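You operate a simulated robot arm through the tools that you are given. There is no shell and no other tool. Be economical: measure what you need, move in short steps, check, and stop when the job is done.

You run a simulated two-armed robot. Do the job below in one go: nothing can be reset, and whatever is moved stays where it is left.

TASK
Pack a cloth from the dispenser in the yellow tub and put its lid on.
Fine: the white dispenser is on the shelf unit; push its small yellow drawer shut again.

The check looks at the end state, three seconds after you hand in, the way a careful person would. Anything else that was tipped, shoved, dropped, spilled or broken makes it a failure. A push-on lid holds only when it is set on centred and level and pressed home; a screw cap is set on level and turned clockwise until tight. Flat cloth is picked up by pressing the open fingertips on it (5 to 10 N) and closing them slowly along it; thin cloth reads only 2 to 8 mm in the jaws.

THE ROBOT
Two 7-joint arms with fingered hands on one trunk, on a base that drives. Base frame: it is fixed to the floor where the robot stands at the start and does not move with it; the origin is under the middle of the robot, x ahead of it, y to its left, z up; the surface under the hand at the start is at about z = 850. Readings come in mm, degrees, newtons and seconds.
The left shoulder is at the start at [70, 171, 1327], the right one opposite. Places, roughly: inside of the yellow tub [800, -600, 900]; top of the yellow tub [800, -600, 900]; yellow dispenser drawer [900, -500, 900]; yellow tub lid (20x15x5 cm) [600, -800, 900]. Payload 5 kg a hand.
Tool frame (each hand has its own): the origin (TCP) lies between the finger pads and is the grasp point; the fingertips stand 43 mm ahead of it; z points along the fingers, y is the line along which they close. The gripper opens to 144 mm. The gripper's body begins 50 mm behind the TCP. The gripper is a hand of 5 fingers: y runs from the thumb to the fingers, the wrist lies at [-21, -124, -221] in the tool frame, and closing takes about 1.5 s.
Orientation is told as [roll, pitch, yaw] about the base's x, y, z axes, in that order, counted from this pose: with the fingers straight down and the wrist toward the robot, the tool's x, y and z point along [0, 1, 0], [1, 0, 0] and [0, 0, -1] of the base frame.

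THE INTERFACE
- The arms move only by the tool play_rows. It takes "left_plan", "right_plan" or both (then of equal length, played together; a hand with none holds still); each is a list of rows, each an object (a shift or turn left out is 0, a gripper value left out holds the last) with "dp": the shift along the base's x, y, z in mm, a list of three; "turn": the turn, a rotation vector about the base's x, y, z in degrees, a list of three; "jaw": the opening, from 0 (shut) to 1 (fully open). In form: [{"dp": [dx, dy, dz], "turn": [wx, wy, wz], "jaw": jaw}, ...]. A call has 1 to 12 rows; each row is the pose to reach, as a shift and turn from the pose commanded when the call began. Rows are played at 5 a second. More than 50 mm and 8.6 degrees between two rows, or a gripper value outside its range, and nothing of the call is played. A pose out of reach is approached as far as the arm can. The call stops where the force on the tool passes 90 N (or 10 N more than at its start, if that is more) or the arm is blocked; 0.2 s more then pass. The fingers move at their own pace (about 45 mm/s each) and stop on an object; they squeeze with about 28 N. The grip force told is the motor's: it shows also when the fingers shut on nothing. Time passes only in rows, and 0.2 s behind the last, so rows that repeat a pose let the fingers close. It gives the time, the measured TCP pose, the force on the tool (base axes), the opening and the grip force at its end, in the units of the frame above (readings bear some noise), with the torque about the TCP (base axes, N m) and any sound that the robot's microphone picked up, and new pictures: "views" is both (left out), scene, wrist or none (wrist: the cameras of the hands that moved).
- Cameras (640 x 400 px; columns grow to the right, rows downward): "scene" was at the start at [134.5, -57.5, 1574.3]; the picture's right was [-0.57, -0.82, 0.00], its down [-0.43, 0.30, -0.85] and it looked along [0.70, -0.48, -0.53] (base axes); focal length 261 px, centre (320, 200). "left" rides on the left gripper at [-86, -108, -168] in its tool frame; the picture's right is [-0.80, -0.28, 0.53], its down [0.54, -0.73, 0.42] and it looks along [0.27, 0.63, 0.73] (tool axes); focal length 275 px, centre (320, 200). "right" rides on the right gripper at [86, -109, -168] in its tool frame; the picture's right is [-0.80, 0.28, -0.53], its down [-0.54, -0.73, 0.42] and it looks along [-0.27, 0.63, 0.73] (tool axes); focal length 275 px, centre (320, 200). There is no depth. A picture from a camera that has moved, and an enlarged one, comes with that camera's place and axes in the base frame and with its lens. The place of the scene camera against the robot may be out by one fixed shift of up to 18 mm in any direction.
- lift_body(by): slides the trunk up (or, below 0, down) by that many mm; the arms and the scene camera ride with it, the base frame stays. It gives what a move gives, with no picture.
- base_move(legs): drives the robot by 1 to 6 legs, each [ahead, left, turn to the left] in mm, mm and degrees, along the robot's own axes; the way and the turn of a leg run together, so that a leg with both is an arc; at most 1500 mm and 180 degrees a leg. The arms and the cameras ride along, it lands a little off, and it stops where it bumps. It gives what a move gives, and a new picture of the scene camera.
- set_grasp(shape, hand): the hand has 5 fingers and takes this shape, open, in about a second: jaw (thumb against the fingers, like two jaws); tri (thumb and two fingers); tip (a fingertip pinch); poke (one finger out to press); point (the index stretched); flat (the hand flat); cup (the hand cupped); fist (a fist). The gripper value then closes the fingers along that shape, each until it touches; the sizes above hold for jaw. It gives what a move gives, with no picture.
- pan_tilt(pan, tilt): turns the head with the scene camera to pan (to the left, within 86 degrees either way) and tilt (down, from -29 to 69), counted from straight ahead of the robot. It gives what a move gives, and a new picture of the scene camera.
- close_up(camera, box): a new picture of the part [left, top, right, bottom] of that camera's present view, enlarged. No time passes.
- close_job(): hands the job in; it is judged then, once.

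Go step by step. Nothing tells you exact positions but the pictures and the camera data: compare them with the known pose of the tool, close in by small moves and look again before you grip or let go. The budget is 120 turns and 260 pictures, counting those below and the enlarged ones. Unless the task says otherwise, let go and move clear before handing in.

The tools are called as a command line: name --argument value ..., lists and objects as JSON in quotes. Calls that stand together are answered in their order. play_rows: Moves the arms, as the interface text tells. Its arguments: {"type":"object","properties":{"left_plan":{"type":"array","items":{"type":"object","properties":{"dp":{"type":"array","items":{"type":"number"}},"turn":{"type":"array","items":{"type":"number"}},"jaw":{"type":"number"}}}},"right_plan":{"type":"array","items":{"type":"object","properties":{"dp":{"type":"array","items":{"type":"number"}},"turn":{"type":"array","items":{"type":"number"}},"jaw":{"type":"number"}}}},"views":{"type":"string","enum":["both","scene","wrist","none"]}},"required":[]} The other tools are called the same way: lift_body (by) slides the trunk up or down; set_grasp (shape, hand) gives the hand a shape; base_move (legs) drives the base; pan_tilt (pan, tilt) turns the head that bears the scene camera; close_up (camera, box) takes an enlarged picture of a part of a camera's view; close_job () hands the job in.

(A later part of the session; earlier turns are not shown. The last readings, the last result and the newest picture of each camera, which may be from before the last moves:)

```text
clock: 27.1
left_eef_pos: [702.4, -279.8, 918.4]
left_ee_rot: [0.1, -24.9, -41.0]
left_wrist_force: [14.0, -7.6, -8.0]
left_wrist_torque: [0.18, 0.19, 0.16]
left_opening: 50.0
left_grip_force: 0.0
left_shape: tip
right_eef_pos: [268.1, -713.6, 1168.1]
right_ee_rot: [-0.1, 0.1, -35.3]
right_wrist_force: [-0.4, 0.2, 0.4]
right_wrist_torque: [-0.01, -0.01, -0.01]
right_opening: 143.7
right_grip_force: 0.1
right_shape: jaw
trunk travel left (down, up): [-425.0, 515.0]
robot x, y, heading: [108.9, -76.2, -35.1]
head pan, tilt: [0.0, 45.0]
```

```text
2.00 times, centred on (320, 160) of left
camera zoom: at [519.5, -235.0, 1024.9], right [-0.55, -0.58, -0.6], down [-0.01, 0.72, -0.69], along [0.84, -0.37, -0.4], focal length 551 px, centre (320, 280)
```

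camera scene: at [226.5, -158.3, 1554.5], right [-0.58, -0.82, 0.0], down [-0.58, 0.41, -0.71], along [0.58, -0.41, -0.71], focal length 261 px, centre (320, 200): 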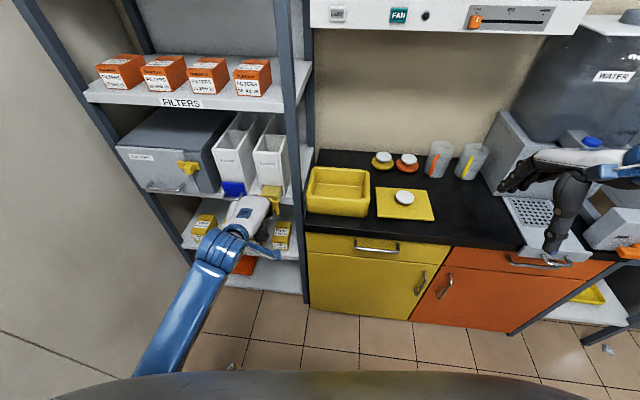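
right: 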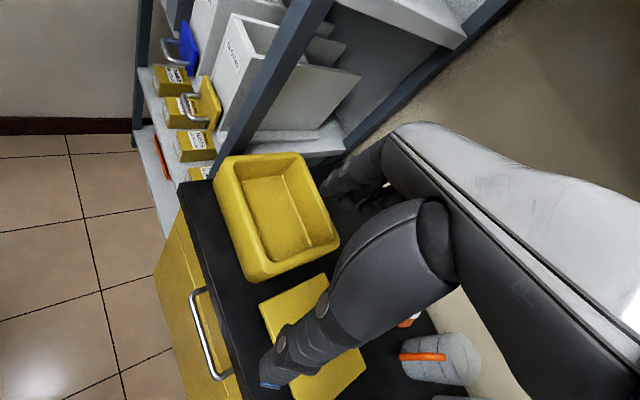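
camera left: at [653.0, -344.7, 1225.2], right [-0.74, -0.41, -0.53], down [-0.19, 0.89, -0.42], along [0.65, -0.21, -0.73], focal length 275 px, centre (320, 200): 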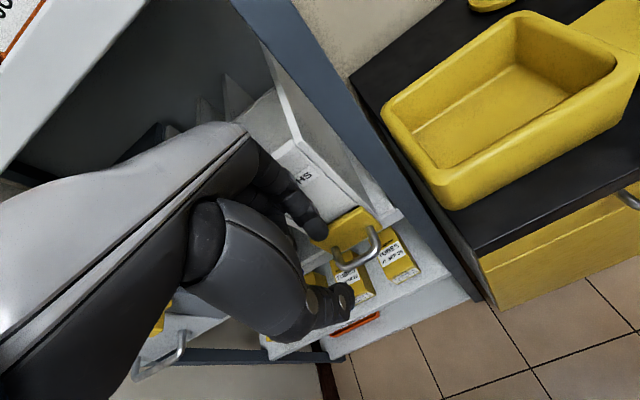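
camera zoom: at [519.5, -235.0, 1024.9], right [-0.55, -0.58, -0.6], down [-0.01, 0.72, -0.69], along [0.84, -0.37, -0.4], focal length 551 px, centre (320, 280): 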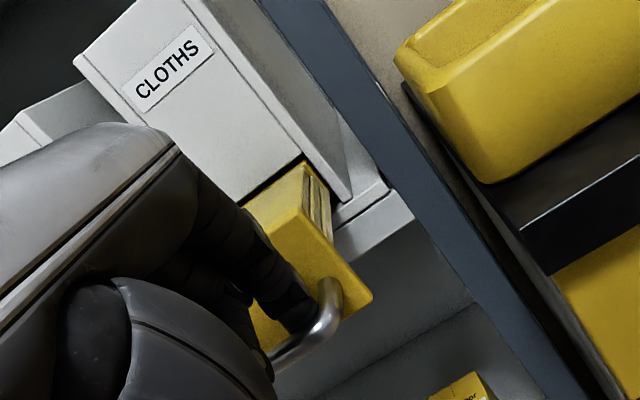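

The drawer reached its stop, about 100 mm out, with a folded yellow cloth in it. I'll unhook: ease in slightly and lift straight up, then look.

play_rows --left_plan '[{"dp": [6, -5, 0]}, {"dp": [6, -5, 15]}, {"dp": [6, -5, 40]}, {"dp": [6, -5, 80]}, {"dp": [0, 0, 120]}, {"dp": [-20, 17, 150]}, {"dp": [-40, 34, 180], "turn": [4.6, 5.3, 0]}, {"dp": [-50, 43, 200], "turn": [9.2, 10.6, 0]}, {"dp": [-50, 43, 220], "turn": [13.7, 15.9, 0]}, {"dp": [-50, 43, 220], "turn": [16.4, 18.9, 0]}, {"dp": [-50, 43, 220], "turn": [16.4, 18.9, 0]}]' --views "wrist"

close_up --camera "scene" --box '[220, 150, 320, 250]'

```text
clock: 29.5
left_eef_pos: [652.6, -234.0, 1139.6]
left_ee_rot: [0.1, 0.1, -41.0]
left_wrist_force: [-0.4, -0.9, 0.9]
left_wrist_torque: [0.01, 0.02, -0.02]
left_opening: 43.5
left_grip_force: 0.0
left_shape: tip
left hand out of reach, approached as far as the arm can: row 6, 7, 8, 9
right_eef_pos: [264.8, -713.7, 1168.7]
right_ee_rot: [0.0, 0.0, -35.2]
right_wrist_force: [-0.4, -0.6, -0.1]
right_wrist_torque: [0.0, -0.01, -0.01]
right_opening: 143.9
right_grip_force: 0.1
right_shape: jaw
trunk travel left (down, up): [-425.0, 515.0]
robot x, y, heading: [107.0, -75.6, -35.2]
head pan, tilt: [0.0, 45.0]
camera left: at [515.3, -228.8, 1307.8], right [-0.74, -0.41, -0.53], down [-0.19, 0.89, -0.42], along [0.65, -0.21, -0.73], focal length 275 px, centre (320, 200)
```

left: 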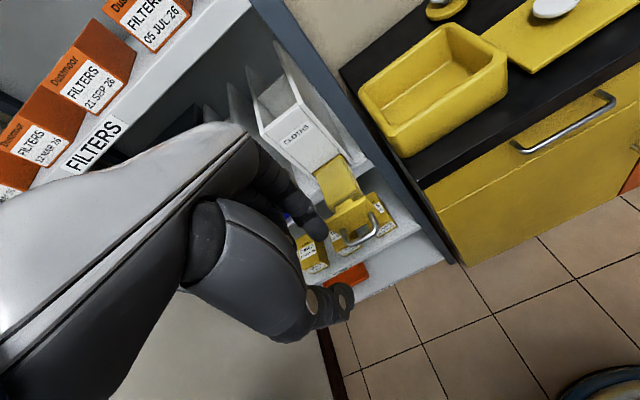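

```text
4.00 times, centred on (270, 200) of scene
camera zoom: at [225.8, -158.3, 1554.6], right [-0.58, -0.82, 0.0], down [-0.58, 0.41, -0.71], along [0.58, -0.41, -0.71], focal length 1043 px, centre (520, 200)
```

zoom: 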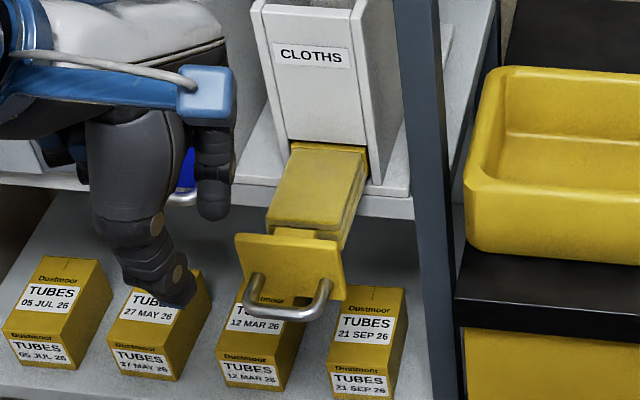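

A folded cloth sits on the drawer's tray. I'll zoom in with the wrist camera.

close_up --camera "left" --box '[280, 130, 420, 260]'

close_up --camera "scene" --box '[270, 170, 330, 230]'

```text
3.08 times, centred on (350, 195) of left
camera zoom: at [515.3, -228.8, 1307.8], right [-0.74, -0.41, -0.53], down [-0.19, 0.89, -0.42], along [0.65, -0.21, -0.73], focal length 847 px, centre (228, 215)
```

zoom: 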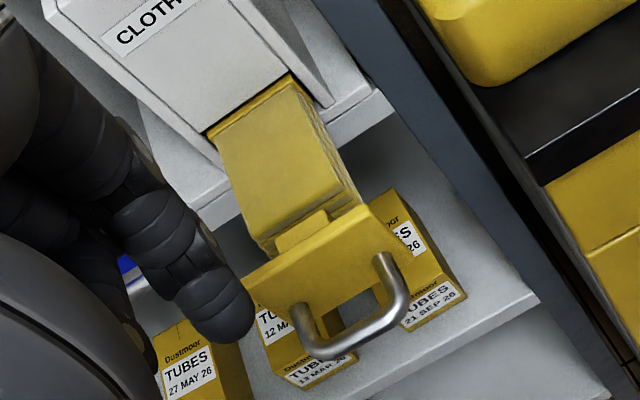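

```text
6.67 times, centred on (300, 200) of scene
camera zoom: at [225.8, -158.3, 1554.6], right [-0.58, -0.82, 0.0], down [-0.58, 0.41, -0.71], along [0.58, -0.41, -0.71], focal length 1739 px, centre (453, 200)
```

zoom: 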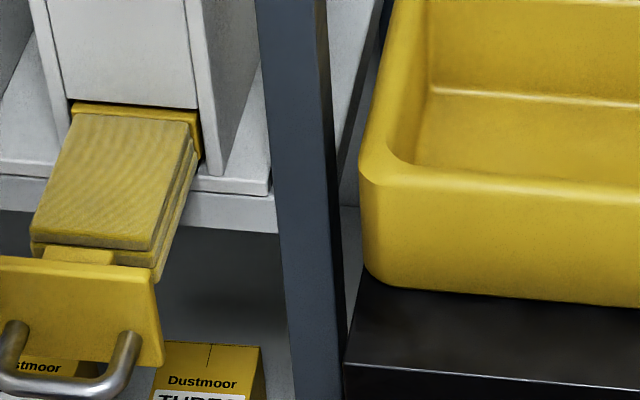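

The cloth top centre is near [797,-359,~962]. I'll switch to the jaw shape with about 60 mm opening, and yaw the hand 60° further so the far fingers clear the dispenser front, staying high.

set_grasp --hand "left" --shape "jaw"

play_rows --left_plan '[{"dp": [0, 0, 0], "turn": [0, 0, -8], "jaw": 0.4}, {"dp": [0, 0, 0], "turn": [0, 0, -16]}, {"dp": [0, 0, 0], "turn": [0, 0, -24]}, {"dp": [0, 0, 0], "turn": [0, 0, -32]}, {"dp": [0, 0, 0], "turn": [0, 0, -40]}, {"dp": [0, 0, 0], "turn": [0, 0, -48]}, {"dp": [20, -18, 0], "turn": [0, 0, -56]}, {"dp": [45, -40, 0], "turn": [0, 0, -60]}, {"dp": [75, -65, -10], "turn": [0, 0, -60]}, {"dp": [100, -90, -20], "turn": [0, 0, -60]}, {"dp": [100, -90, -20], "turn": [0, 0, -60]}]'

```text
clock: 30.4
left_eef_pos: [652.5, -235.1, 1139.4]
left_ee_rot: [-0.1, 0.3, -41.0]
left_wrist_force: [-0.2, -1.1, -0.7]
left_wrist_torque: [-0.02, 0.01, -0.05]
left_opening: 143.7
left_grip_force: 0.1
left_shape: jaw
right_eef_pos: [264.5, -714.1, 1168.3]
right_ee_rot: [0.0, 0.0, -35.3]
right_wrist_force: [0.3, -0.2, -0.7]
right_wrist_torque: [0.02, -0.03, 0.0]
right_opening: 143.7
right_grip_force: 0.0
right_shape: jaw
trunk travel left (down, up): [-425.0, 515.0]
robot x, y, heading: [110.1, -76.0, -34.9]
head pan, tilt: [0.0, 45.0]
```

```text
clock: 32.8
left_eef_pos: [750.4, -324.4, 1118.7]
left_ee_rot: [0.1, 0.0, -101.1]
left_wrist_force: [-0.1, 0.4, 0.0]
left_wrist_torque: [-0.07, -0.01, 0.05]
left_opening: 58.2
left_grip_force: 0.0
left_shape: jaw
right_eef_pos: [264.7, -714.1, 1169.0]
right_ee_rot: [-0.1, 0.0, -35.3]
right_wrist_force: [-0.8, 0.7, 0.7]
right_wrist_torque: [-0.04, -0.01, 0.03]
right_opening: 143.7
right_grip_force: 0.0
right_shape: jaw
trunk travel left (down, up): [-425.0, 515.0]
robot x, y, heading: [108.1, -77.9, -35.1]
head pan, tilt: [0.0, 45.0]
camera scene: at [225.7, -157.9, 1554.7], right [-0.58, -0.82, 0.0], down [-0.58, 0.41, -0.71], along [0.58, -0.41, -0.71], focal length 261 px, centre (320, 200)
camera left: at [687.2, -201.4, 1286.6], right [-0.73, 0.43, -0.54], down [0.67, 0.61, -0.42], along [0.14, -0.67, -0.73], focal length 275 px, centre (320, 200)
```

scene: 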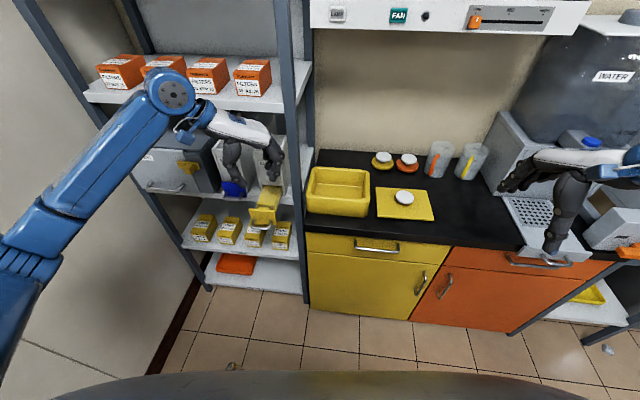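
left: 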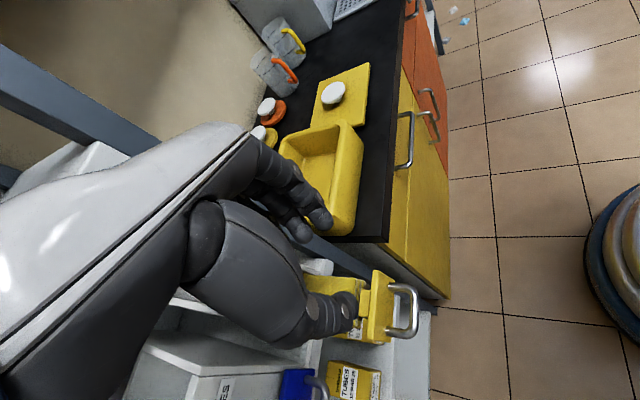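

The yaw is comfortable. I'll complete it to −131° (closing across the cloth's width), open to ~95 mm and come above the cloth.

play_rows --left_plan '[{"dp": [8, -6, 0], "turn": [0, 0, -8], "jaw": 0.65}, {"dp": [16, -12, 0], "turn": [0, 0, -16]}, {"dp": [24, -18, -10], "turn": [0, 0, -24]}, {"dp": [35, -25, -25], "turn": [0, 0, -30]}, {"dp": [35, -25, -50], "turn": [0, 0, -30]}, {"dp": [35, -25, -60], "turn": [0, 0, -30]}, {"dp": [35, -25, -60], "turn": [0, 0, -30]}]' --views "wrist"

close_up --camera "scene" --box '[220, 140, 320, 240]'

close_up --camera "left" --box '[240, 150, 480, 300]'

```text
clock: 34.4
left_eef_pos: [785.2, -350.4, 1059.0]
left_ee_rot: [0.0, 0.1, -131.0]
left_wrist_force: [0.3, 0.1, -0.7]
left_wrist_torque: [0.01, 0.01, 0.05]
left_opening: 93.0
left_grip_force: 0.1
left_shape: jaw
right_eef_pos: [264.6, -713.8, 1169.5]
right_ee_rot: [0.0, 0.0, -35.2]
right_wrist_force: [-1.0, -0.7, -0.3]
right_wrist_torque: [0.0, -0.01, -0.02]
right_opening: 143.5
right_grip_force: 0.0
right_shape: jaw
trunk travel left (down, up): [-425.0, 515.0]
robot x, y, heading: [111.7, -77.3, -35.3]
head pan, tilt: [0.0, 45.0]
camera left: at [792.5, -211.8, 1227.2], right [-0.41, 0.74, -0.53], down [0.89, 0.19, -0.42], along [-0.21, -0.65, -0.73], focal length 275 px, centre (320, 200)
```

left: 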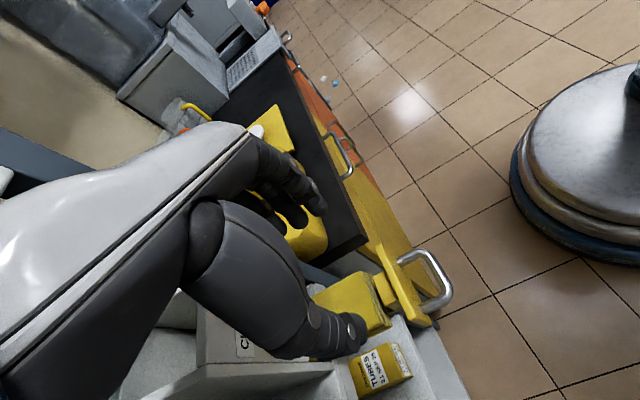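

```text
4.00 times, centred on (270, 190) of scene
camera zoom: at [226.4, -159.1, 1554.5], right [-0.58, -0.82, 0.0], down [-0.58, 0.41, -0.71], along [0.58, -0.41, -0.71], focal length 1043 px, centre (520, 240)
```

zoom: 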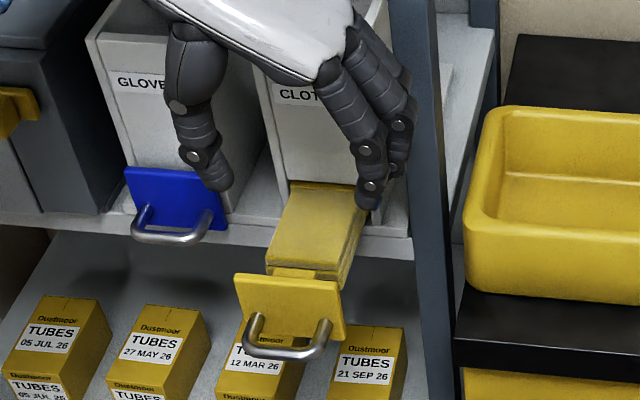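

```text
2.67 times, centred on (360, 225) of left
camera zoom: at [792.5, -211.8, 1227.2], right [-0.41, 0.74, -0.53], down [0.89, 0.19, -0.42], along [-0.21, -0.65, -0.73], focal length 734 px, centre (213, 133)
```

zoom: 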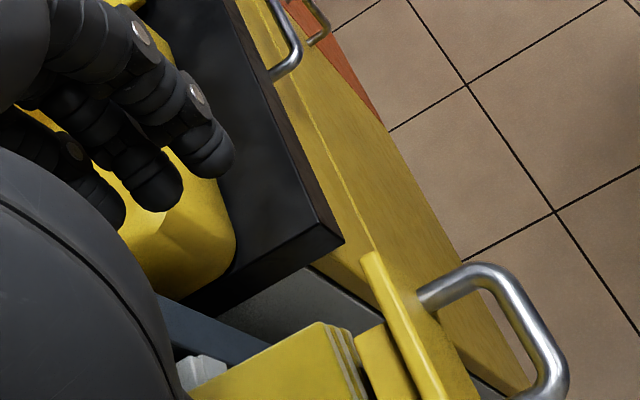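

The hand straddles laterally with good views; the cloth seems to sit further in and lower (top ≈ 930, front edge perp ≈ 838). I'll use the three-finger shape to keep other fingers off the dispenser, and move closer.

set_grasp --hand "left" --shape "tri"

play_rows --left_plan '[{"dp": [0, 0, 0], "jaw": 0.65}, {"dp": [10, -3, -10]}, {"dp": [22, -6, -20]}, {"dp": [22, -6, -35]}, {"dp": [22, -6, -45]}, {"dp": [22, -6, -45]}]' --views "none"

close_up --camera "scene" --box '[230, 150, 310, 230]'

close_up --camera "left" --box '[240, 160, 480, 340]'

```text
clock: 35.3
left_eef_pos: [785.6, -348.2, 1059.4]
left_ee_rot: [-0.1, -0.1, -131.1]
left_wrist_force: [-0.1, -0.2, 0.6]
left_wrist_torque: [0.02, 0.01, 0.01]
left_opening: 143.9
left_grip_force: 0.2
left_shape: tri
right_eef_pos: [264.7, -713.5, 1168.3]
right_ee_rot: [0.0, 0.0, -35.1]
right_wrist_force: [0.1, -0.9, 0.6]
right_wrist_torque: [-0.05, 0.0, 0.0]
right_opening: 143.7
right_grip_force: 0.1
right_shape: jaw
trunk travel left (down, up): [-425.0, 515.0]
robot x, y, heading: [111.4, -81.0, -35.3]
head pan, tilt: [0.0, 45.0]
```

```text
clock: 36.7
left_eef_pos: [808.7, -353.2, 1016.3]
left_ee_rot: [0.1, 0.0, -131.0]
left_wrist_force: [-5.4, 5.4, 4.1]
left_wrist_torque: [-0.62, -0.52, -0.16]
left_opening: 94.1
left_grip_force: 0.0
left_shape: tri
right_eef_pos: [263.2, -712.4, 1168.5]
right_ee_rot: [0.0, -0.1, -35.2]
right_wrist_force: [-0.4, -0.5, 0.9]
right_wrist_torque: [0.0, 0.02, -0.02]
right_opening: 143.4
right_grip_force: 0.1
right_shape: jaw
trunk travel left (down, up): [-425.0, 515.0]
robot x, y, heading: [108.1, -74.6, -35.3]
head pan, tilt: [0.0, 45.0]
```

```text
5.00 times, centred on (270, 190) of scene
camera zoom: at [225.2, -157.7, 1554.7], right [-0.58, -0.82, 0.0], down [-0.58, 0.41, -0.71], along [0.58, -0.41, -0.71], focal length 1304 px, centre (570, 250)
```

zoom: 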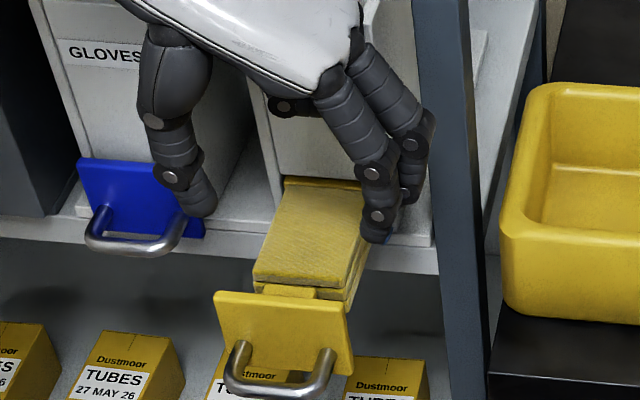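

```text
2.22 times, centred on (360, 250) of left
camera zoom: at [815.1, -216.3, 1183.6], right [-0.41, 0.74, -0.54], down [0.89, 0.19, -0.42], along [-0.21, -0.65, -0.73], focal length 612 px, centre (231, 89)
```

zoom: 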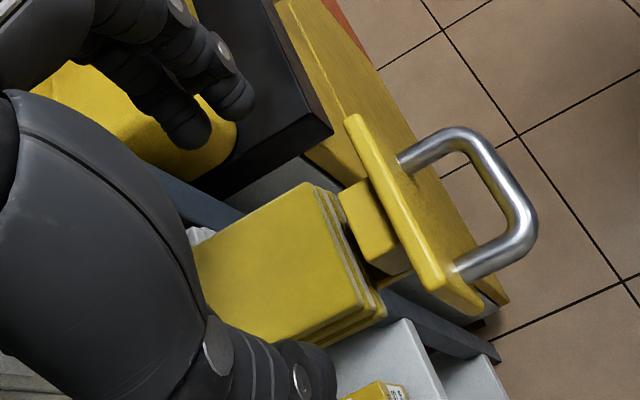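

There's a light touch on the dispenser front (≈8 N), so I back off 12 mm. The cloth's front edge is at perp 830, lateral −230…−288, top ≈ 932; I'll narrow the opening to ~80 mm and lower beside it.

play_rows --left_plan '[{"dp": [-9, 8, 5], "jaw": 0.56}, {"dp": [-10, 8, 0]}, {"dp": [-10, 8, -12]}, {"dp": [-10, 8, -24]}, {"dp": [-10, 8, -36]}, {"dp": [-10, 8, -36]}]' --views "none"

close_up --camera "scene" --box '[230, 150, 310, 230]'

close_up --camera "left" --box '[240, 160, 480, 340]'

```text
clock: 38.1
left_eef_pos: [798.6, -347.2, 977.5]
left_ee_rot: [0.1, 0.0, -131.0]
left_wrist_force: [0.6, 0.4, 0.3]
left_wrist_torque: [0.01, -0.02, 0.03]
left_opening: 81.0
left_grip_force: 0.0
left_shape: tri
right_eef_pos: [265.3, -713.6, 1167.0]
right_ee_rot: [0.0, -0.1, -35.2]
right_wrist_force: [-0.6, -0.9, 0.0]
right_wrist_torque: [-0.02, -0.03, 0.0]
right_opening: 143.6
right_grip_force: 0.0
right_shape: jaw
trunk travel left (down, up): [-425.0, 515.0]
robot x, y, heading: [110.7, -78.0, -35.1]
head pan, tilt: [0.0, 45.0]
```

```text
5.00 times, centred on (270, 190) of scene
camera zoom: at [226.4, -158.7, 1554.5], right [-0.58, -0.82, 0.0], down [-0.58, 0.41, -0.71], along [0.58, -0.41, -0.71], focal length 1304 px, centre (570, 250)
```

zoom: 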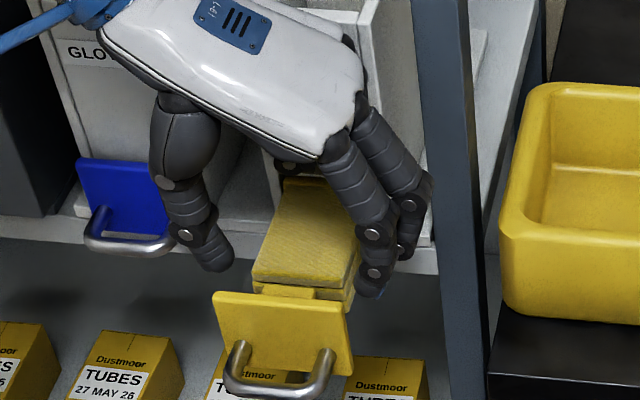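

```text
2.22 times, centred on (360, 250) of left
camera zoom: at [806.2, -209.9, 1146.2], right [-0.41, 0.74, -0.53], down [0.89, 0.19, -0.42], along [-0.21, -0.65, -0.73], focal length 612 px, centre (231, 89)
```

zoom: 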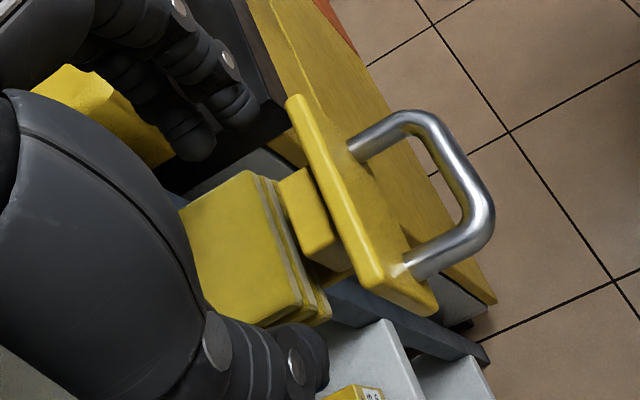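

Fingers straddle the cloth symmetrically with no contact. I'll lower another 16 mm and look.

play_rows --left_plan '[{"dp": [0, 0, -8]}, {"dp": [0, 0, -16]}, {"dp": [0, 0, -16]}]' --views "none"

close_up --camera "scene" --box '[245, 175, 305, 225]'

close_up --camera "left" --box '[240, 160, 400, 300]'

```text
clock: 38.9
left_eef_pos: [798.3, -348.2, 962.4]
left_ee_rot: [0.0, 0.1, -131.0]
left_wrist_force: [-0.1, 0.0, -0.5]
left_wrist_torque: [0.01, -0.01, 0.04]
left_opening: 80.8
left_grip_force: 0.0
left_shape: tri
right_eef_pos: [265.1, -712.8, 1168.3]
right_ee_rot: [0.0, 0.1, -35.2]
right_wrist_force: [0.0, -0.4, 0.0]
right_wrist_torque: [0.0, -0.03, 0.01]
right_opening: 143.7
right_grip_force: 0.0
right_shape: jaw
trunk travel left (down, up): [-425.0, 515.0]
robot x, y, heading: [107.3, -75.6, -35.1]
head pan, tilt: [0.0, 45.0]
```

```text
8.00 times, centred on (275, 200) of scene
camera zoom: at [226.3, -158.8, 1554.5], right [-0.58, -0.82, 0.0], down [-0.58, 0.41, -0.71], along [0.58, -0.41, -0.71], focal length 2086 px, centre (680, 200)
```

zoom: 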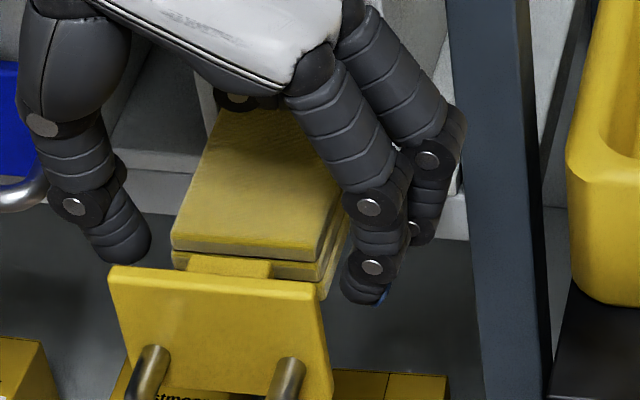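

```text
2.86 times, centred on (320, 230) of left
camera zoom: at [805.5, -210.1, 1129.9], right [-0.41, 0.74, -0.53], down [0.89, 0.19, -0.42], along [-0.21, -0.65, -0.73], focal length 786 px, centre (320, 114)
```

zoom: 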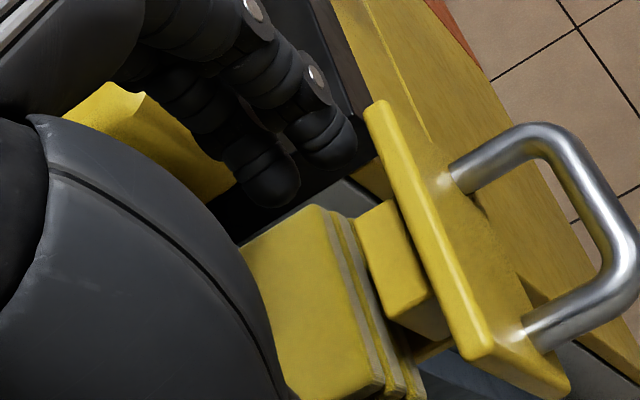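

The fingertips are beside the cloth. I close and watch where the fingers stop.

play_rows --left_plan '[{"dp": [0, 0, 0], "jaw": 0.35}, {"dp": [0, 0, 0]}, {"dp": [0, 0, 0]}, {"dp": [0, 0, 0]}]' --views "none"

close_up --camera "scene" --box '[245, 175, 305, 225]'

close_up --camera "left" --box '[240, 160, 400, 300]'

```text
clock: 39.9
left_eef_pos: [798.2, -347.3, 962.4]
left_ee_rot: [0.0, -0.1, -131.1]
left_wrist_force: [-1.6, -0.7, 0.8]
left_wrist_torque: [-0.03, 0.02, -0.02]
left_opening: 52.1
left_grip_force: 27.9
left_shape: tri
right_eef_pos: [264.7, -713.3, 1169.2]
right_ee_rot: [0.0, 0.0, -35.1]
right_wrist_force: [-0.7, 0.1, 0.7]
right_wrist_torque: [0.03, 0.04, 0.02]
right_opening: 143.6
right_grip_force: 0.0
right_shape: jaw
trunk travel left (down, up): [-425.0, 515.0]
robot x, y, heading: [104.6, -74.5, -35.2]
head pan, tilt: [0.0, 45.0]
```

```text
8.00 times, centred on (275, 200) of scene
camera zoom: at [226.2, -158.8, 1554.6], right [-0.58, -0.82, 0.0], down [-0.58, 0.41, -0.71], along [0.58, -0.41, -0.71], focal length 2086 px, centre (680, 200)
```

zoom: 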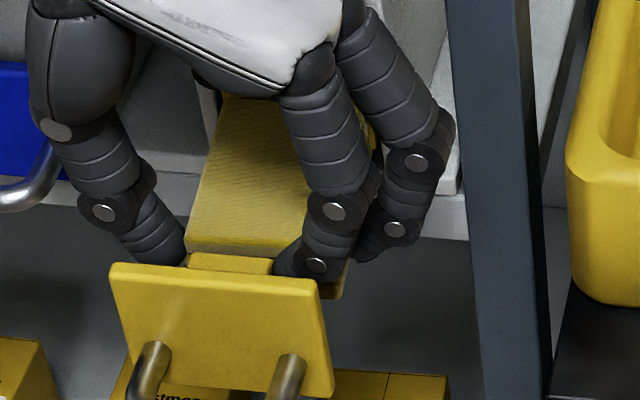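

```text
2.86 times, centred on (320, 230) of left
camera zoom: at [805.3, -210.2, 1130.0], right [-0.41, 0.74, -0.53], down [0.89, 0.19, -0.42], along [-0.21, -0.65, -0.73], focal length 786 px, centre (320, 114)
```

zoom: 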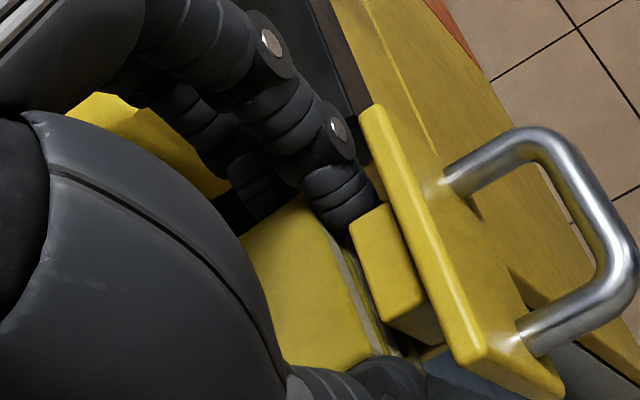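

Fingers stopped at 52 mm with 28 N, apparently on the cloth (index partly at its front corner). I'll command full squeeze and test with a small lift.

play_rows --left_plan '[{"dp": [0, 0, 0], "jaw": 0.1}, {"dp": [0, 0, 0]}, {"dp": [0, 0, 5]}, {"dp": [0, 0, 10]}, {"dp": [0, 0, 16]}, {"dp": [0, 0, 16]}]' --views "none"

close_up --camera "scene" --box '[245, 175, 305, 225]'

close_up --camera "left" --box '[240, 160, 400, 300]'

```text
clock: 41.3
left_eef_pos: [797.7, -347.1, 977.9]
left_ee_rot: [0.0, -0.1, -131.0]
left_wrist_force: [0.2, 0.4, -0.4]
left_wrist_torque: [-0.01, 0.01, -0.03]
left_opening: 49.3
left_grip_force: 27.6
left_shape: tri
right_eef_pos: [266.5, -713.2, 1168.6]
right_ee_rot: [0.0, 0.1, -35.2]
right_wrist_force: [0.3, -0.7, 0.2]
right_wrist_torque: [-0.02, -0.01, 0.01]
right_opening: 143.7
right_grip_force: 0.1
right_shape: jaw
trunk travel left (down, up): [-425.0, 515.0]
robot x, y, heading: [108.8, -78.4, -34.9]
head pan, tilt: [0.0, 45.0]
```

```text
8.00 times, centred on (275, 200) of scene
camera zoom: at [226.6, -158.9, 1554.5], right [-0.58, -0.82, 0.0], down [-0.58, 0.41, -0.71], along [0.58, -0.41, -0.71], focal length 2086 px, centre (680, 200)
```

zoom: 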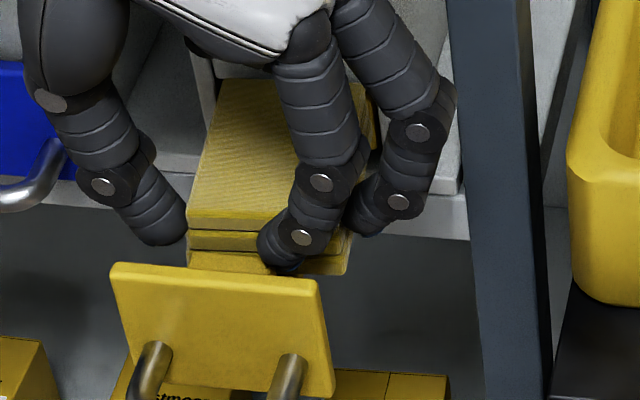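

```text
2.86 times, centred on (320, 230) of left
camera zoom: at [804.4, -209.8, 1146.1], right [-0.41, 0.74, -0.53], down [0.89, 0.19, -0.42], along [-0.21, -0.65, -0.73], focal length 786 px, centre (320, 114)
```

zoom: 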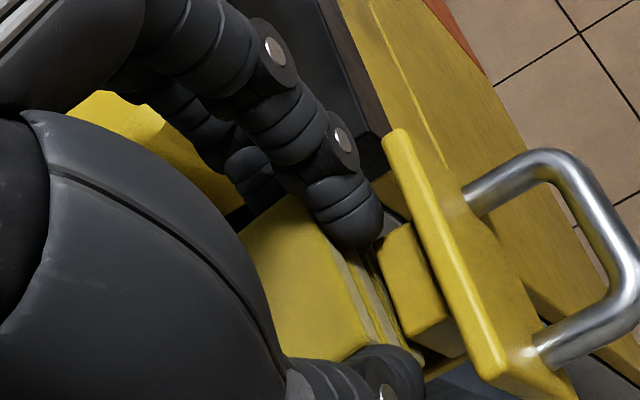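

It looks like the cloth rose with the fingers. I'll lift another 20 mm with a slight outward pull and look.

play_rows --left_plan '[{"dp": [-2, 2, 6]}, {"dp": [-6, 5, 12]}, {"dp": [-12, 10, 18]}, {"dp": [-20, 17, 24]}, {"dp": [-20, 17, 24]}]' --views "none"

close_up --camera "scene" --box '[235, 165, 305, 225]'

close_up --camera "left" --box '[240, 160, 400, 300]'

```text
clock: 42.5
left_eef_pos: [778.2, -331.0, 1002.4]
left_ee_rot: [-0.1, 0.1, -131.0]
left_wrist_force: [0.7, -0.3, 0.4]
left_wrist_torque: [-0.07, 0.13, -0.05]
left_opening: 47.7
left_grip_force: 28.2
left_shape: tri
right_eef_pos: [265.0, -714.0, 1168.0]
right_ee_rot: [0.0, 0.1, -35.2]
right_wrist_force: [-0.6, 0.3, -0.6]
right_wrist_torque: [0.02, 0.02, 0.0]
right_opening: 143.5
right_grip_force: 0.0
right_shape: jaw
trunk travel left (down, up): [-425.0, 515.0]
robot x, y, heading: [109.9, -71.6, -35.2]
head pan, tilt: [0.0, 45.0]
```

```text
6.67 times, centred on (270, 195) of scene
camera zoom: at [227.1, -159.5, 1554.4], right [-0.58, -0.82, 0.0], down [-0.58, 0.41, -0.71], along [0.58, -0.41, -0.71], focal length 1739 px, centre (653, 233)
```

zoom: 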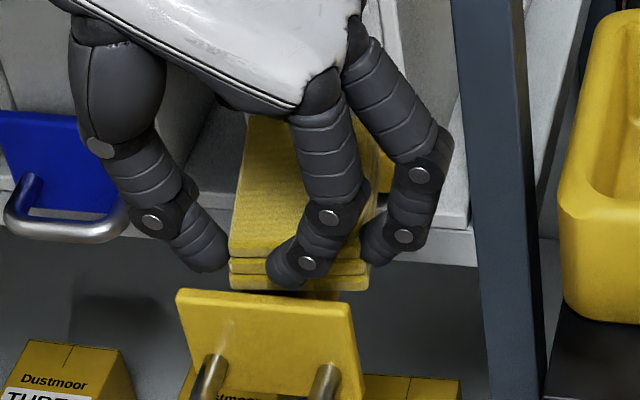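

```text
2.86 times, centred on (320, 230) of left
camera zoom: at [786.4, -193.8, 1170.0], right [-0.41, 0.74, -0.53], down [0.89, 0.19, -0.42], along [-0.21, -0.65, -0.73], focal length 786 px, centre (320, 114)
```

zoom: 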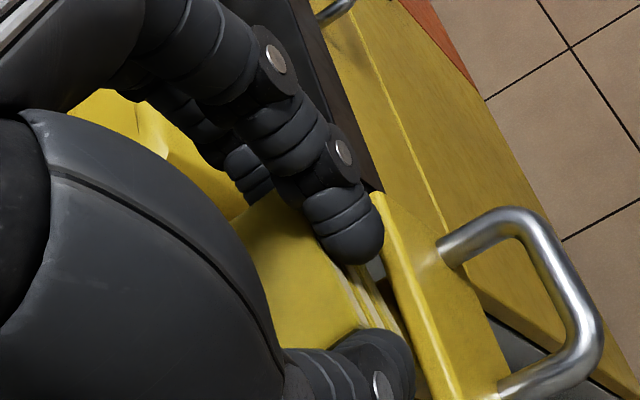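

The folded cloth is held and lifting. I'll continue up and outward until it is clear of the dispenser.

play_rows --left_plan '[{"dp": [-8, 7, 8]}, {"dp": [-16, 14, 16]}, {"dp": [-26, 22, 24]}, {"dp": [-36, 31, 34]}, {"dp": [-46, 40, 46]}, {"dp": [-56, 48, 60]}, {"dp": [-60, 52, 75]}, {"dp": [-60, 52, 75]}]' --views "wrist"

close_up --camera "scene" --box '[220, 140, 320, 240]'

```text
clock: 44.3
left_eef_pos: [719.8, -279.0, 1077.2]
left_ee_rot: [0.0, 0.0, -131.0]
left_wrist_force: [-0.3, 1.4, -1.2]
left_wrist_torque: [0.04, -0.03, 0.01]
left_opening: 48.2
left_grip_force: 27.7
left_shape: tri
right_eef_pos: [266.3, -713.7, 1168.9]
right_ee_rot: [0.0, 0.0, -35.1]
right_wrist_force: [-1.0, 0.3, 0.2]
right_wrist_torque: [-0.03, 0.02, -0.01]
right_opening: 143.8
right_grip_force: 0.1
right_shape: jaw
trunk travel left (down, up): [-425.0, 515.0]
robot x, y, heading: [112.9, -80.5, -35.2]
head pan, tilt: [0.0, 45.0]
camera left: at [727.0, -142.5, 1245.0], right [-0.41, 0.74, -0.53], down [0.89, 0.19, -0.42], along [-0.21, -0.65, -0.73], focal length 275 px, centre (320, 200)
```

left: 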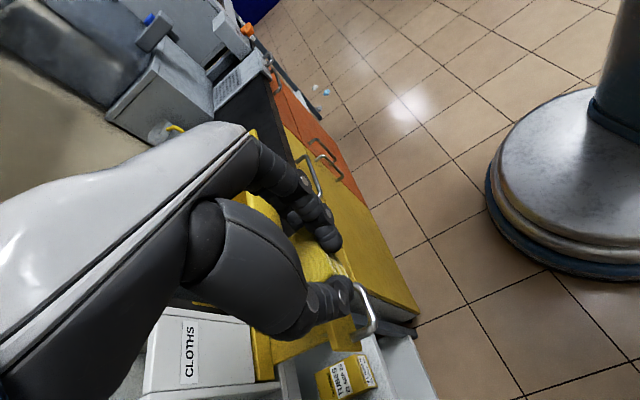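

```text
4.00 times, centred on (270, 190) of scene
camera zoom: at [226.6, -158.8, 1554.5], right [-0.58, -0.82, 0.0], down [-0.58, 0.41, -0.71], along [0.58, -0.41, -0.71], focal length 1043 px, centre (520, 240)
```

zoom: 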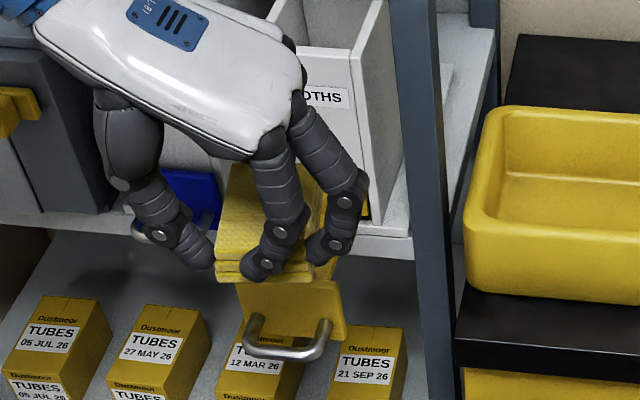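

The cloth is free and held. Before carrying it to the tub I turn the hand back to yaw −41° (wrist toward me) so the forearm won't strike the shelf upright.

play_rows --left_plan '[{"dp": [0, 0, 10], "turn": [0, 0, 8]}, {"dp": [0, 0, 20], "turn": [0, 0, 16]}, {"dp": [0, 0, 30], "turn": [0, 0, 24]}, {"dp": [0, 0, 40], "turn": [0, 0, 32]}, {"dp": [0, 0, 45], "turn": [0, 0, 40]}, {"dp": [0, 0, 45], "turn": [0, 0, 48]}, {"dp": [0, 0, 45], "turn": [0, 0, 56]}, {"dp": [0, 0, 45], "turn": [0, 0, 64]}, {"dp": [0, 0, 45], "turn": [0, 0, 72]}, {"dp": [0, 0, 45], "turn": [0, 0, 80]}, {"dp": [0, 0, 45], "turn": [0, 0, 88]}, {"dp": [0, 0, 45], "turn": [0, 0, 90]}]'

```text
clock: 46.9
left_eef_pos: [719.2, -278.5, 1122.1]
left_ee_rot: [0.0, -0.1, -40.9]
left_wrist_force: [-0.1, -0.8, 0.2]
left_wrist_torque: [-0.04, 0.04, 0.0]
left_opening: 48.3
left_grip_force: 27.9
left_shape: tri
right_eef_pos: [266.0, -713.6, 1168.1]
right_ee_rot: [0.0, 0.0, -35.1]
right_wrist_force: [0.7, 0.6, -0.4]
right_wrist_torque: [-0.01, 0.02, 0.01]
right_opening: 143.7
right_grip_force: 0.0
right_shape: jaw
trunk travel left (down, up): [-425.0, 515.0]
robot x, y, heading: [106.2, -76.2, -35.1]
head pan, tilt: [0.0, 45.0]
camera scene: at [226.5, -158.7, 1554.5], right [-0.58, -0.82, 0.0], down [-0.58, 0.41, -0.71], along [0.58, -0.41, -0.71], focal length 261 px, centre (320, 200)
camera left: at [581.2, -273.8, 1289.7], right [-0.74, -0.42, -0.53], down [-0.19, 0.89, -0.42], along [0.65, -0.21, -0.73], focal length 275 px, centre (320, 200)
```

scene: 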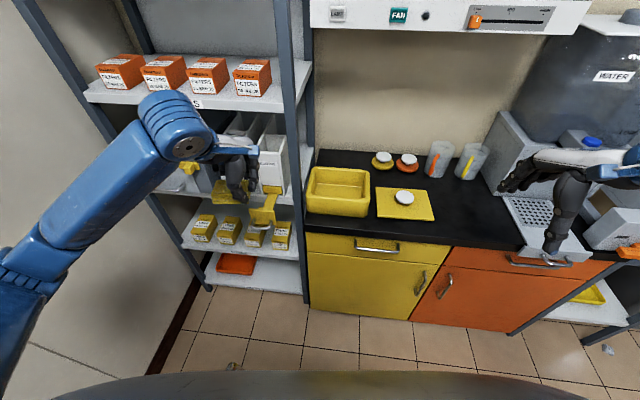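
left: 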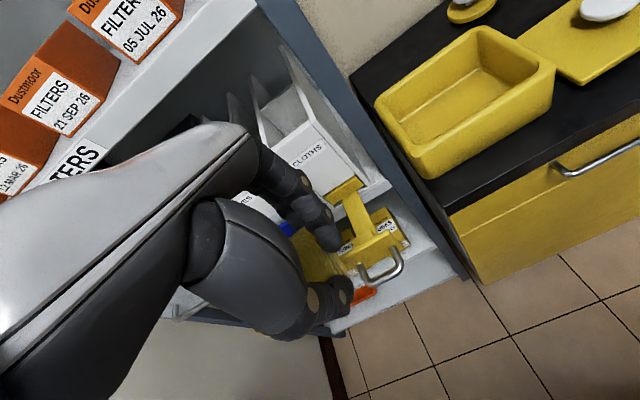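

The cloth is steady. I'll carry it right along the front first, then in over the tub.

play_rows --left_plan '[{"dp": [-30, -34.5, 5]}, {"dp": [-60, -69, 10]}, {"dp": [-89, -103.5, 10]}, {"dp": [-119, -138, 10]}, {"dp": [-149, -172, 10]}, {"dp": [-179, -207, 10]}, {"dp": [-146, -236, 10]}, {"dp": [-113, -264, 10]}, {"dp": [-80, -293, 10]}, {"dp": [-47, -321, 10]}, {"dp": [-14, -350, 10]}, {"dp": [19, -378, 10]}]'

```text
clock: 49.5
left_eef_pos: [739.5, -658.1, 1128.8]
left_ee_rot: [0.0, 0.2, -41.0]
left_wrist_force: [0.5, 0.7, -1.4]
left_wrist_torque: [-0.01, 0.03, -0.02]
left_opening: 48.1
left_grip_force: 28.6
left_shape: tri
right_eef_pos: [265.9, -714.3, 1168.3]
right_ee_rot: [0.0, 0.1, -35.2]
right_wrist_force: [0.2, -0.4, 0.2]
right_wrist_torque: [0.01, -0.03, -0.03]
right_opening: 143.8
right_grip_force: 0.1
right_shape: jaw
trunk travel left (down, up): [-425.0, 515.0]
robot x, y, heading: [106.6, -75.9, -35.0]
head pan, tilt: [0.0, 45.0]
camera scene: at [226.9, -160.1, 1554.4], right [-0.58, -0.82, 0.0], down [-0.58, 0.41, -0.71], along [0.58, -0.41, -0.71], focal length 261 px, centre (320, 200)
camera left: at [602.4, -652.6, 1296.1], right [-0.74, -0.41, -0.53], down [-0.19, 0.89, -0.42], along [0.65, -0.21, -0.73], focal length 275 px, centre (320, 200)
```

scene: 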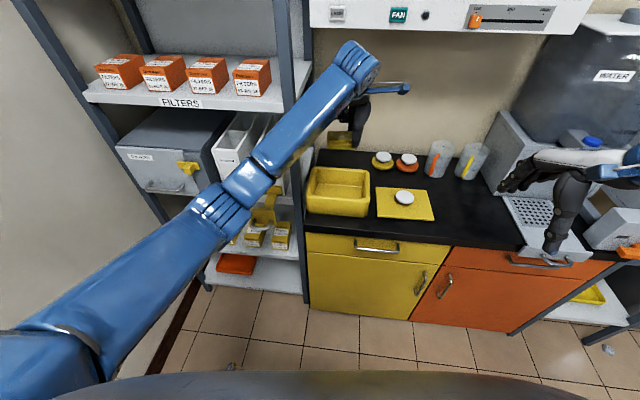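
left: 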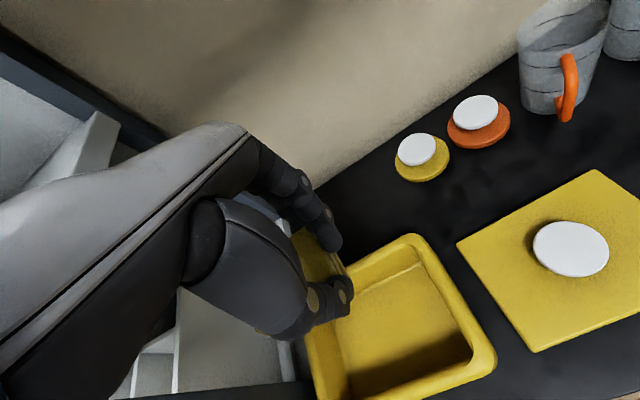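

From the wrist view the tub's centre lies nearer, at perp ≈ 965 (the scene camera seems offset). I'll shift back 22 mm and lower to z≈1000, then check.

play_rows --left_plan '[{"dp": [-17, 15, -20]}, {"dp": [-17, 15, -50]}, {"dp": [-17, 15, -80]}, {"dp": [-17, 15, -110]}, {"dp": [-17, 15, -128]}, {"dp": [-17, 15, -128]}]'

close_up --camera "scene" --box '[290, 120, 410, 220]'

```text
clock: 50.9
left_eef_pos: [722.6, -641.4, 1002.4]
left_ee_rot: [-0.1, 0.0, -41.0]
left_wrist_force: [0.9, 1.0, 0.4]
left_wrist_torque: [-0.01, 0.04, 0.0]
left_opening: 48.1
left_grip_force: 28.0
left_shape: tri
right_eef_pos: [266.0, -712.3, 1168.9]
right_ee_rot: [0.0, 0.0, -35.2]
right_wrist_force: [0.1, -0.7, -0.4]
right_wrist_torque: [-0.04, -0.01, 0.01]
right_opening: 143.7
right_grip_force: 0.1
right_shape: jaw
trunk travel left (down, up): [-425.0, 515.0]
robot x, y, heading: [106.5, -76.3, -35.1]
head pan, tilt: [0.0, 45.0]
camera scene: at [226.2, -158.6, 1554.6], right [-0.58, -0.82, 0.0], down [-0.58, 0.41, -0.71], along [0.58, -0.41, -0.71], focal length 261 px, centre (320, 200)
camera left: at [584.6, -636.5, 1170.3], right [-0.74, -0.41, -0.53], down [-0.19, 0.89, -0.42], along [0.65, -0.21, -0.73], focal length 275 px, centre (320, 200)
```

scene: 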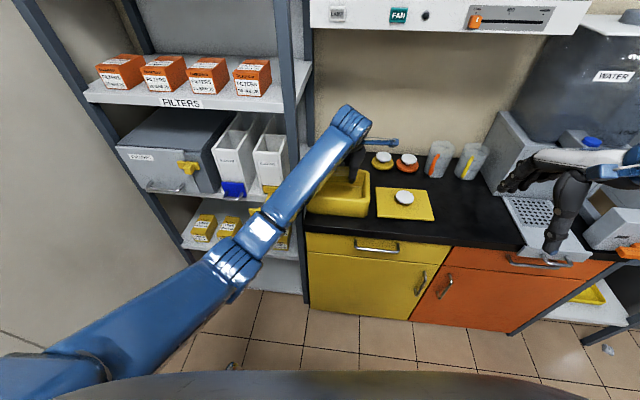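
left: 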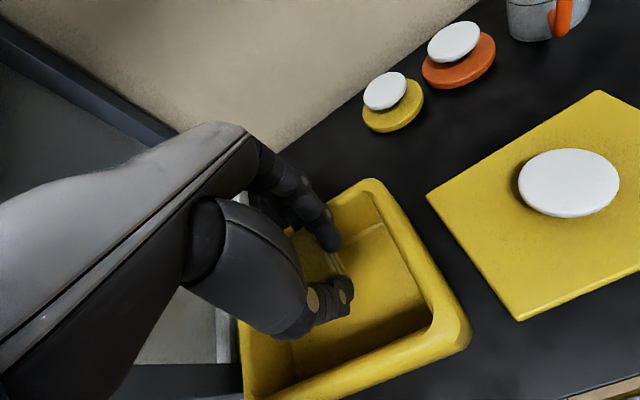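

```text
4.00 times, centred on (350, 170) of scene
camera zoom: at [226.2, -158.6, 1554.6], right [-0.58, -0.82, 0.0], down [-0.58, 0.41, -0.71], along [0.58, -0.41, -0.71], focal length 1043 px, centre (200, 320)
```

zoom: 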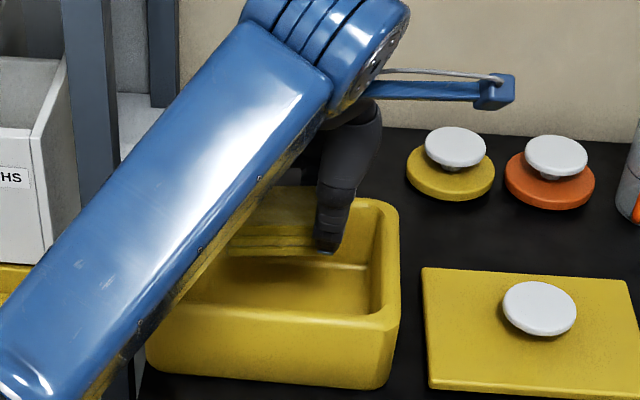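

The cloth is inside the tub's outline. I lower toward the bottom in steps.

play_rows --left_plan '[{"dp": [-4, 3, -15]}, {"dp": [-4, 3, -30]}, {"dp": [-4, 3, -45]}, {"dp": [-4, 3, -60]}, {"dp": [-4, 3, -72]}, {"dp": [-4, 3, -72]}]' --views "wrist"

close_up --camera "scene" --box '[290, 120, 410, 220]'

```text
clock: 52.3
left_eef_pos: [715.5, -638.7, 930.9]
left_ee_rot: [-0.1, 0.0, -40.9]
left_wrist_force: [-0.6, 0.0, 0.5]
left_wrist_torque: [-0.02, 0.0, 0.01]
left_opening: 48.0
left_grip_force: 28.2
left_shape: tri
right_eef_pos: [263.7, -713.5, 1169.9]
right_ee_rot: [0.1, 0.0, -35.2]
right_wrist_force: [0.0, -0.3, 0.6]
right_wrist_torque: [-0.02, -0.02, 0.03]
right_opening: 143.8
right_grip_force: 0.0
right_shape: jaw
trunk travel left (down, up): [-425.0, 515.0]
robot x, y, heading: [110.1, -74.9, -35.2]
head pan, tilt: [0.0, 45.0]
camera left: at [579.6, -633.3, 1099.4], right [-0.74, -0.41, -0.53], down [-0.19, 0.89, -0.42], along [0.65, -0.21, -0.73], focal length 275 px, centre (320, 200)
```

left: 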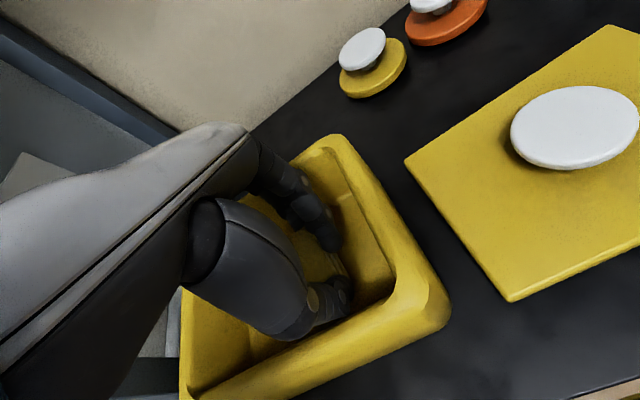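

```text
4.00 times, centred on (350, 170) of scene
camera zoom: at [226.2, -158.8, 1554.5], right [-0.58, -0.82, 0.0], down [-0.58, 0.41, -0.71], along [0.58, -0.41, -0.71], focal length 1043 px, centre (200, 320)
```

zoom: 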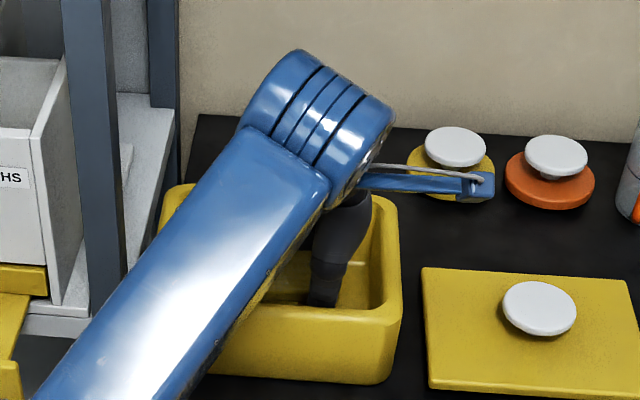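

Inside the tub without contact. I go down a further 10 mm and open the fingers moderately.

play_rows --left_plan '[{"dp": [0, 0, -6]}, {"dp": [0, 0, -12]}, {"dp": [0, 0, -12], "jaw": 0.46}, {"dp": [0, 0, -12]}, {"dp": [0, 0, -12]}, {"dp": [0, 0, 3]}, {"dp": [0, 0, 20]}]' --views "wrist"

```text
clock: 53.9
left_eef_pos: [714.1, -636.7, 948.4]
left_ee_rot: [0.1, 0.2, -41.1]
left_wrist_force: [0.7, 0.1, -0.4]
left_wrist_torque: [-0.01, -0.04, 0.03]
left_opening: 65.5
left_grip_force: 0.0
left_shape: tri
right_eef_pos: [263.9, -713.2, 1167.7]
right_ee_rot: [0.0, 0.0, -35.2]
right_wrist_force: [-0.7, -0.1, -0.2]
right_wrist_torque: [-0.04, -0.03, 0.01]
right_opening: 143.6
right_grip_force: 0.2
right_shape: jaw
trunk travel left (down, up): [-425.0, 515.0]
robot x, y, heading: [107.5, -75.8, -35.1]
head pan, tilt: [0.0, 45.0]
camera left: at [577.3, -631.3, 1116.2], right [-0.74, -0.41, -0.53], down [-0.19, 0.89, -0.42], along [0.65, -0.21, -0.73], focal length 275 px, centre (320, 200)
```

left: 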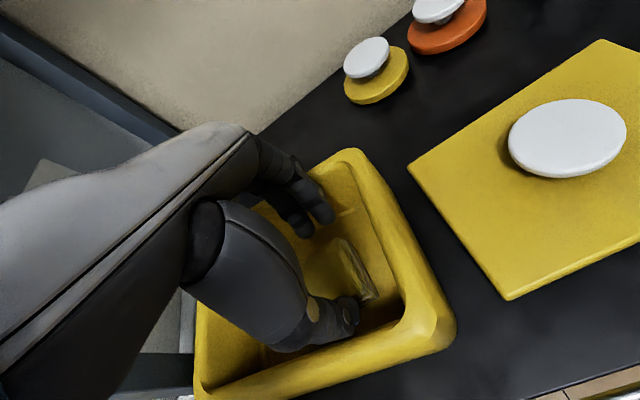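

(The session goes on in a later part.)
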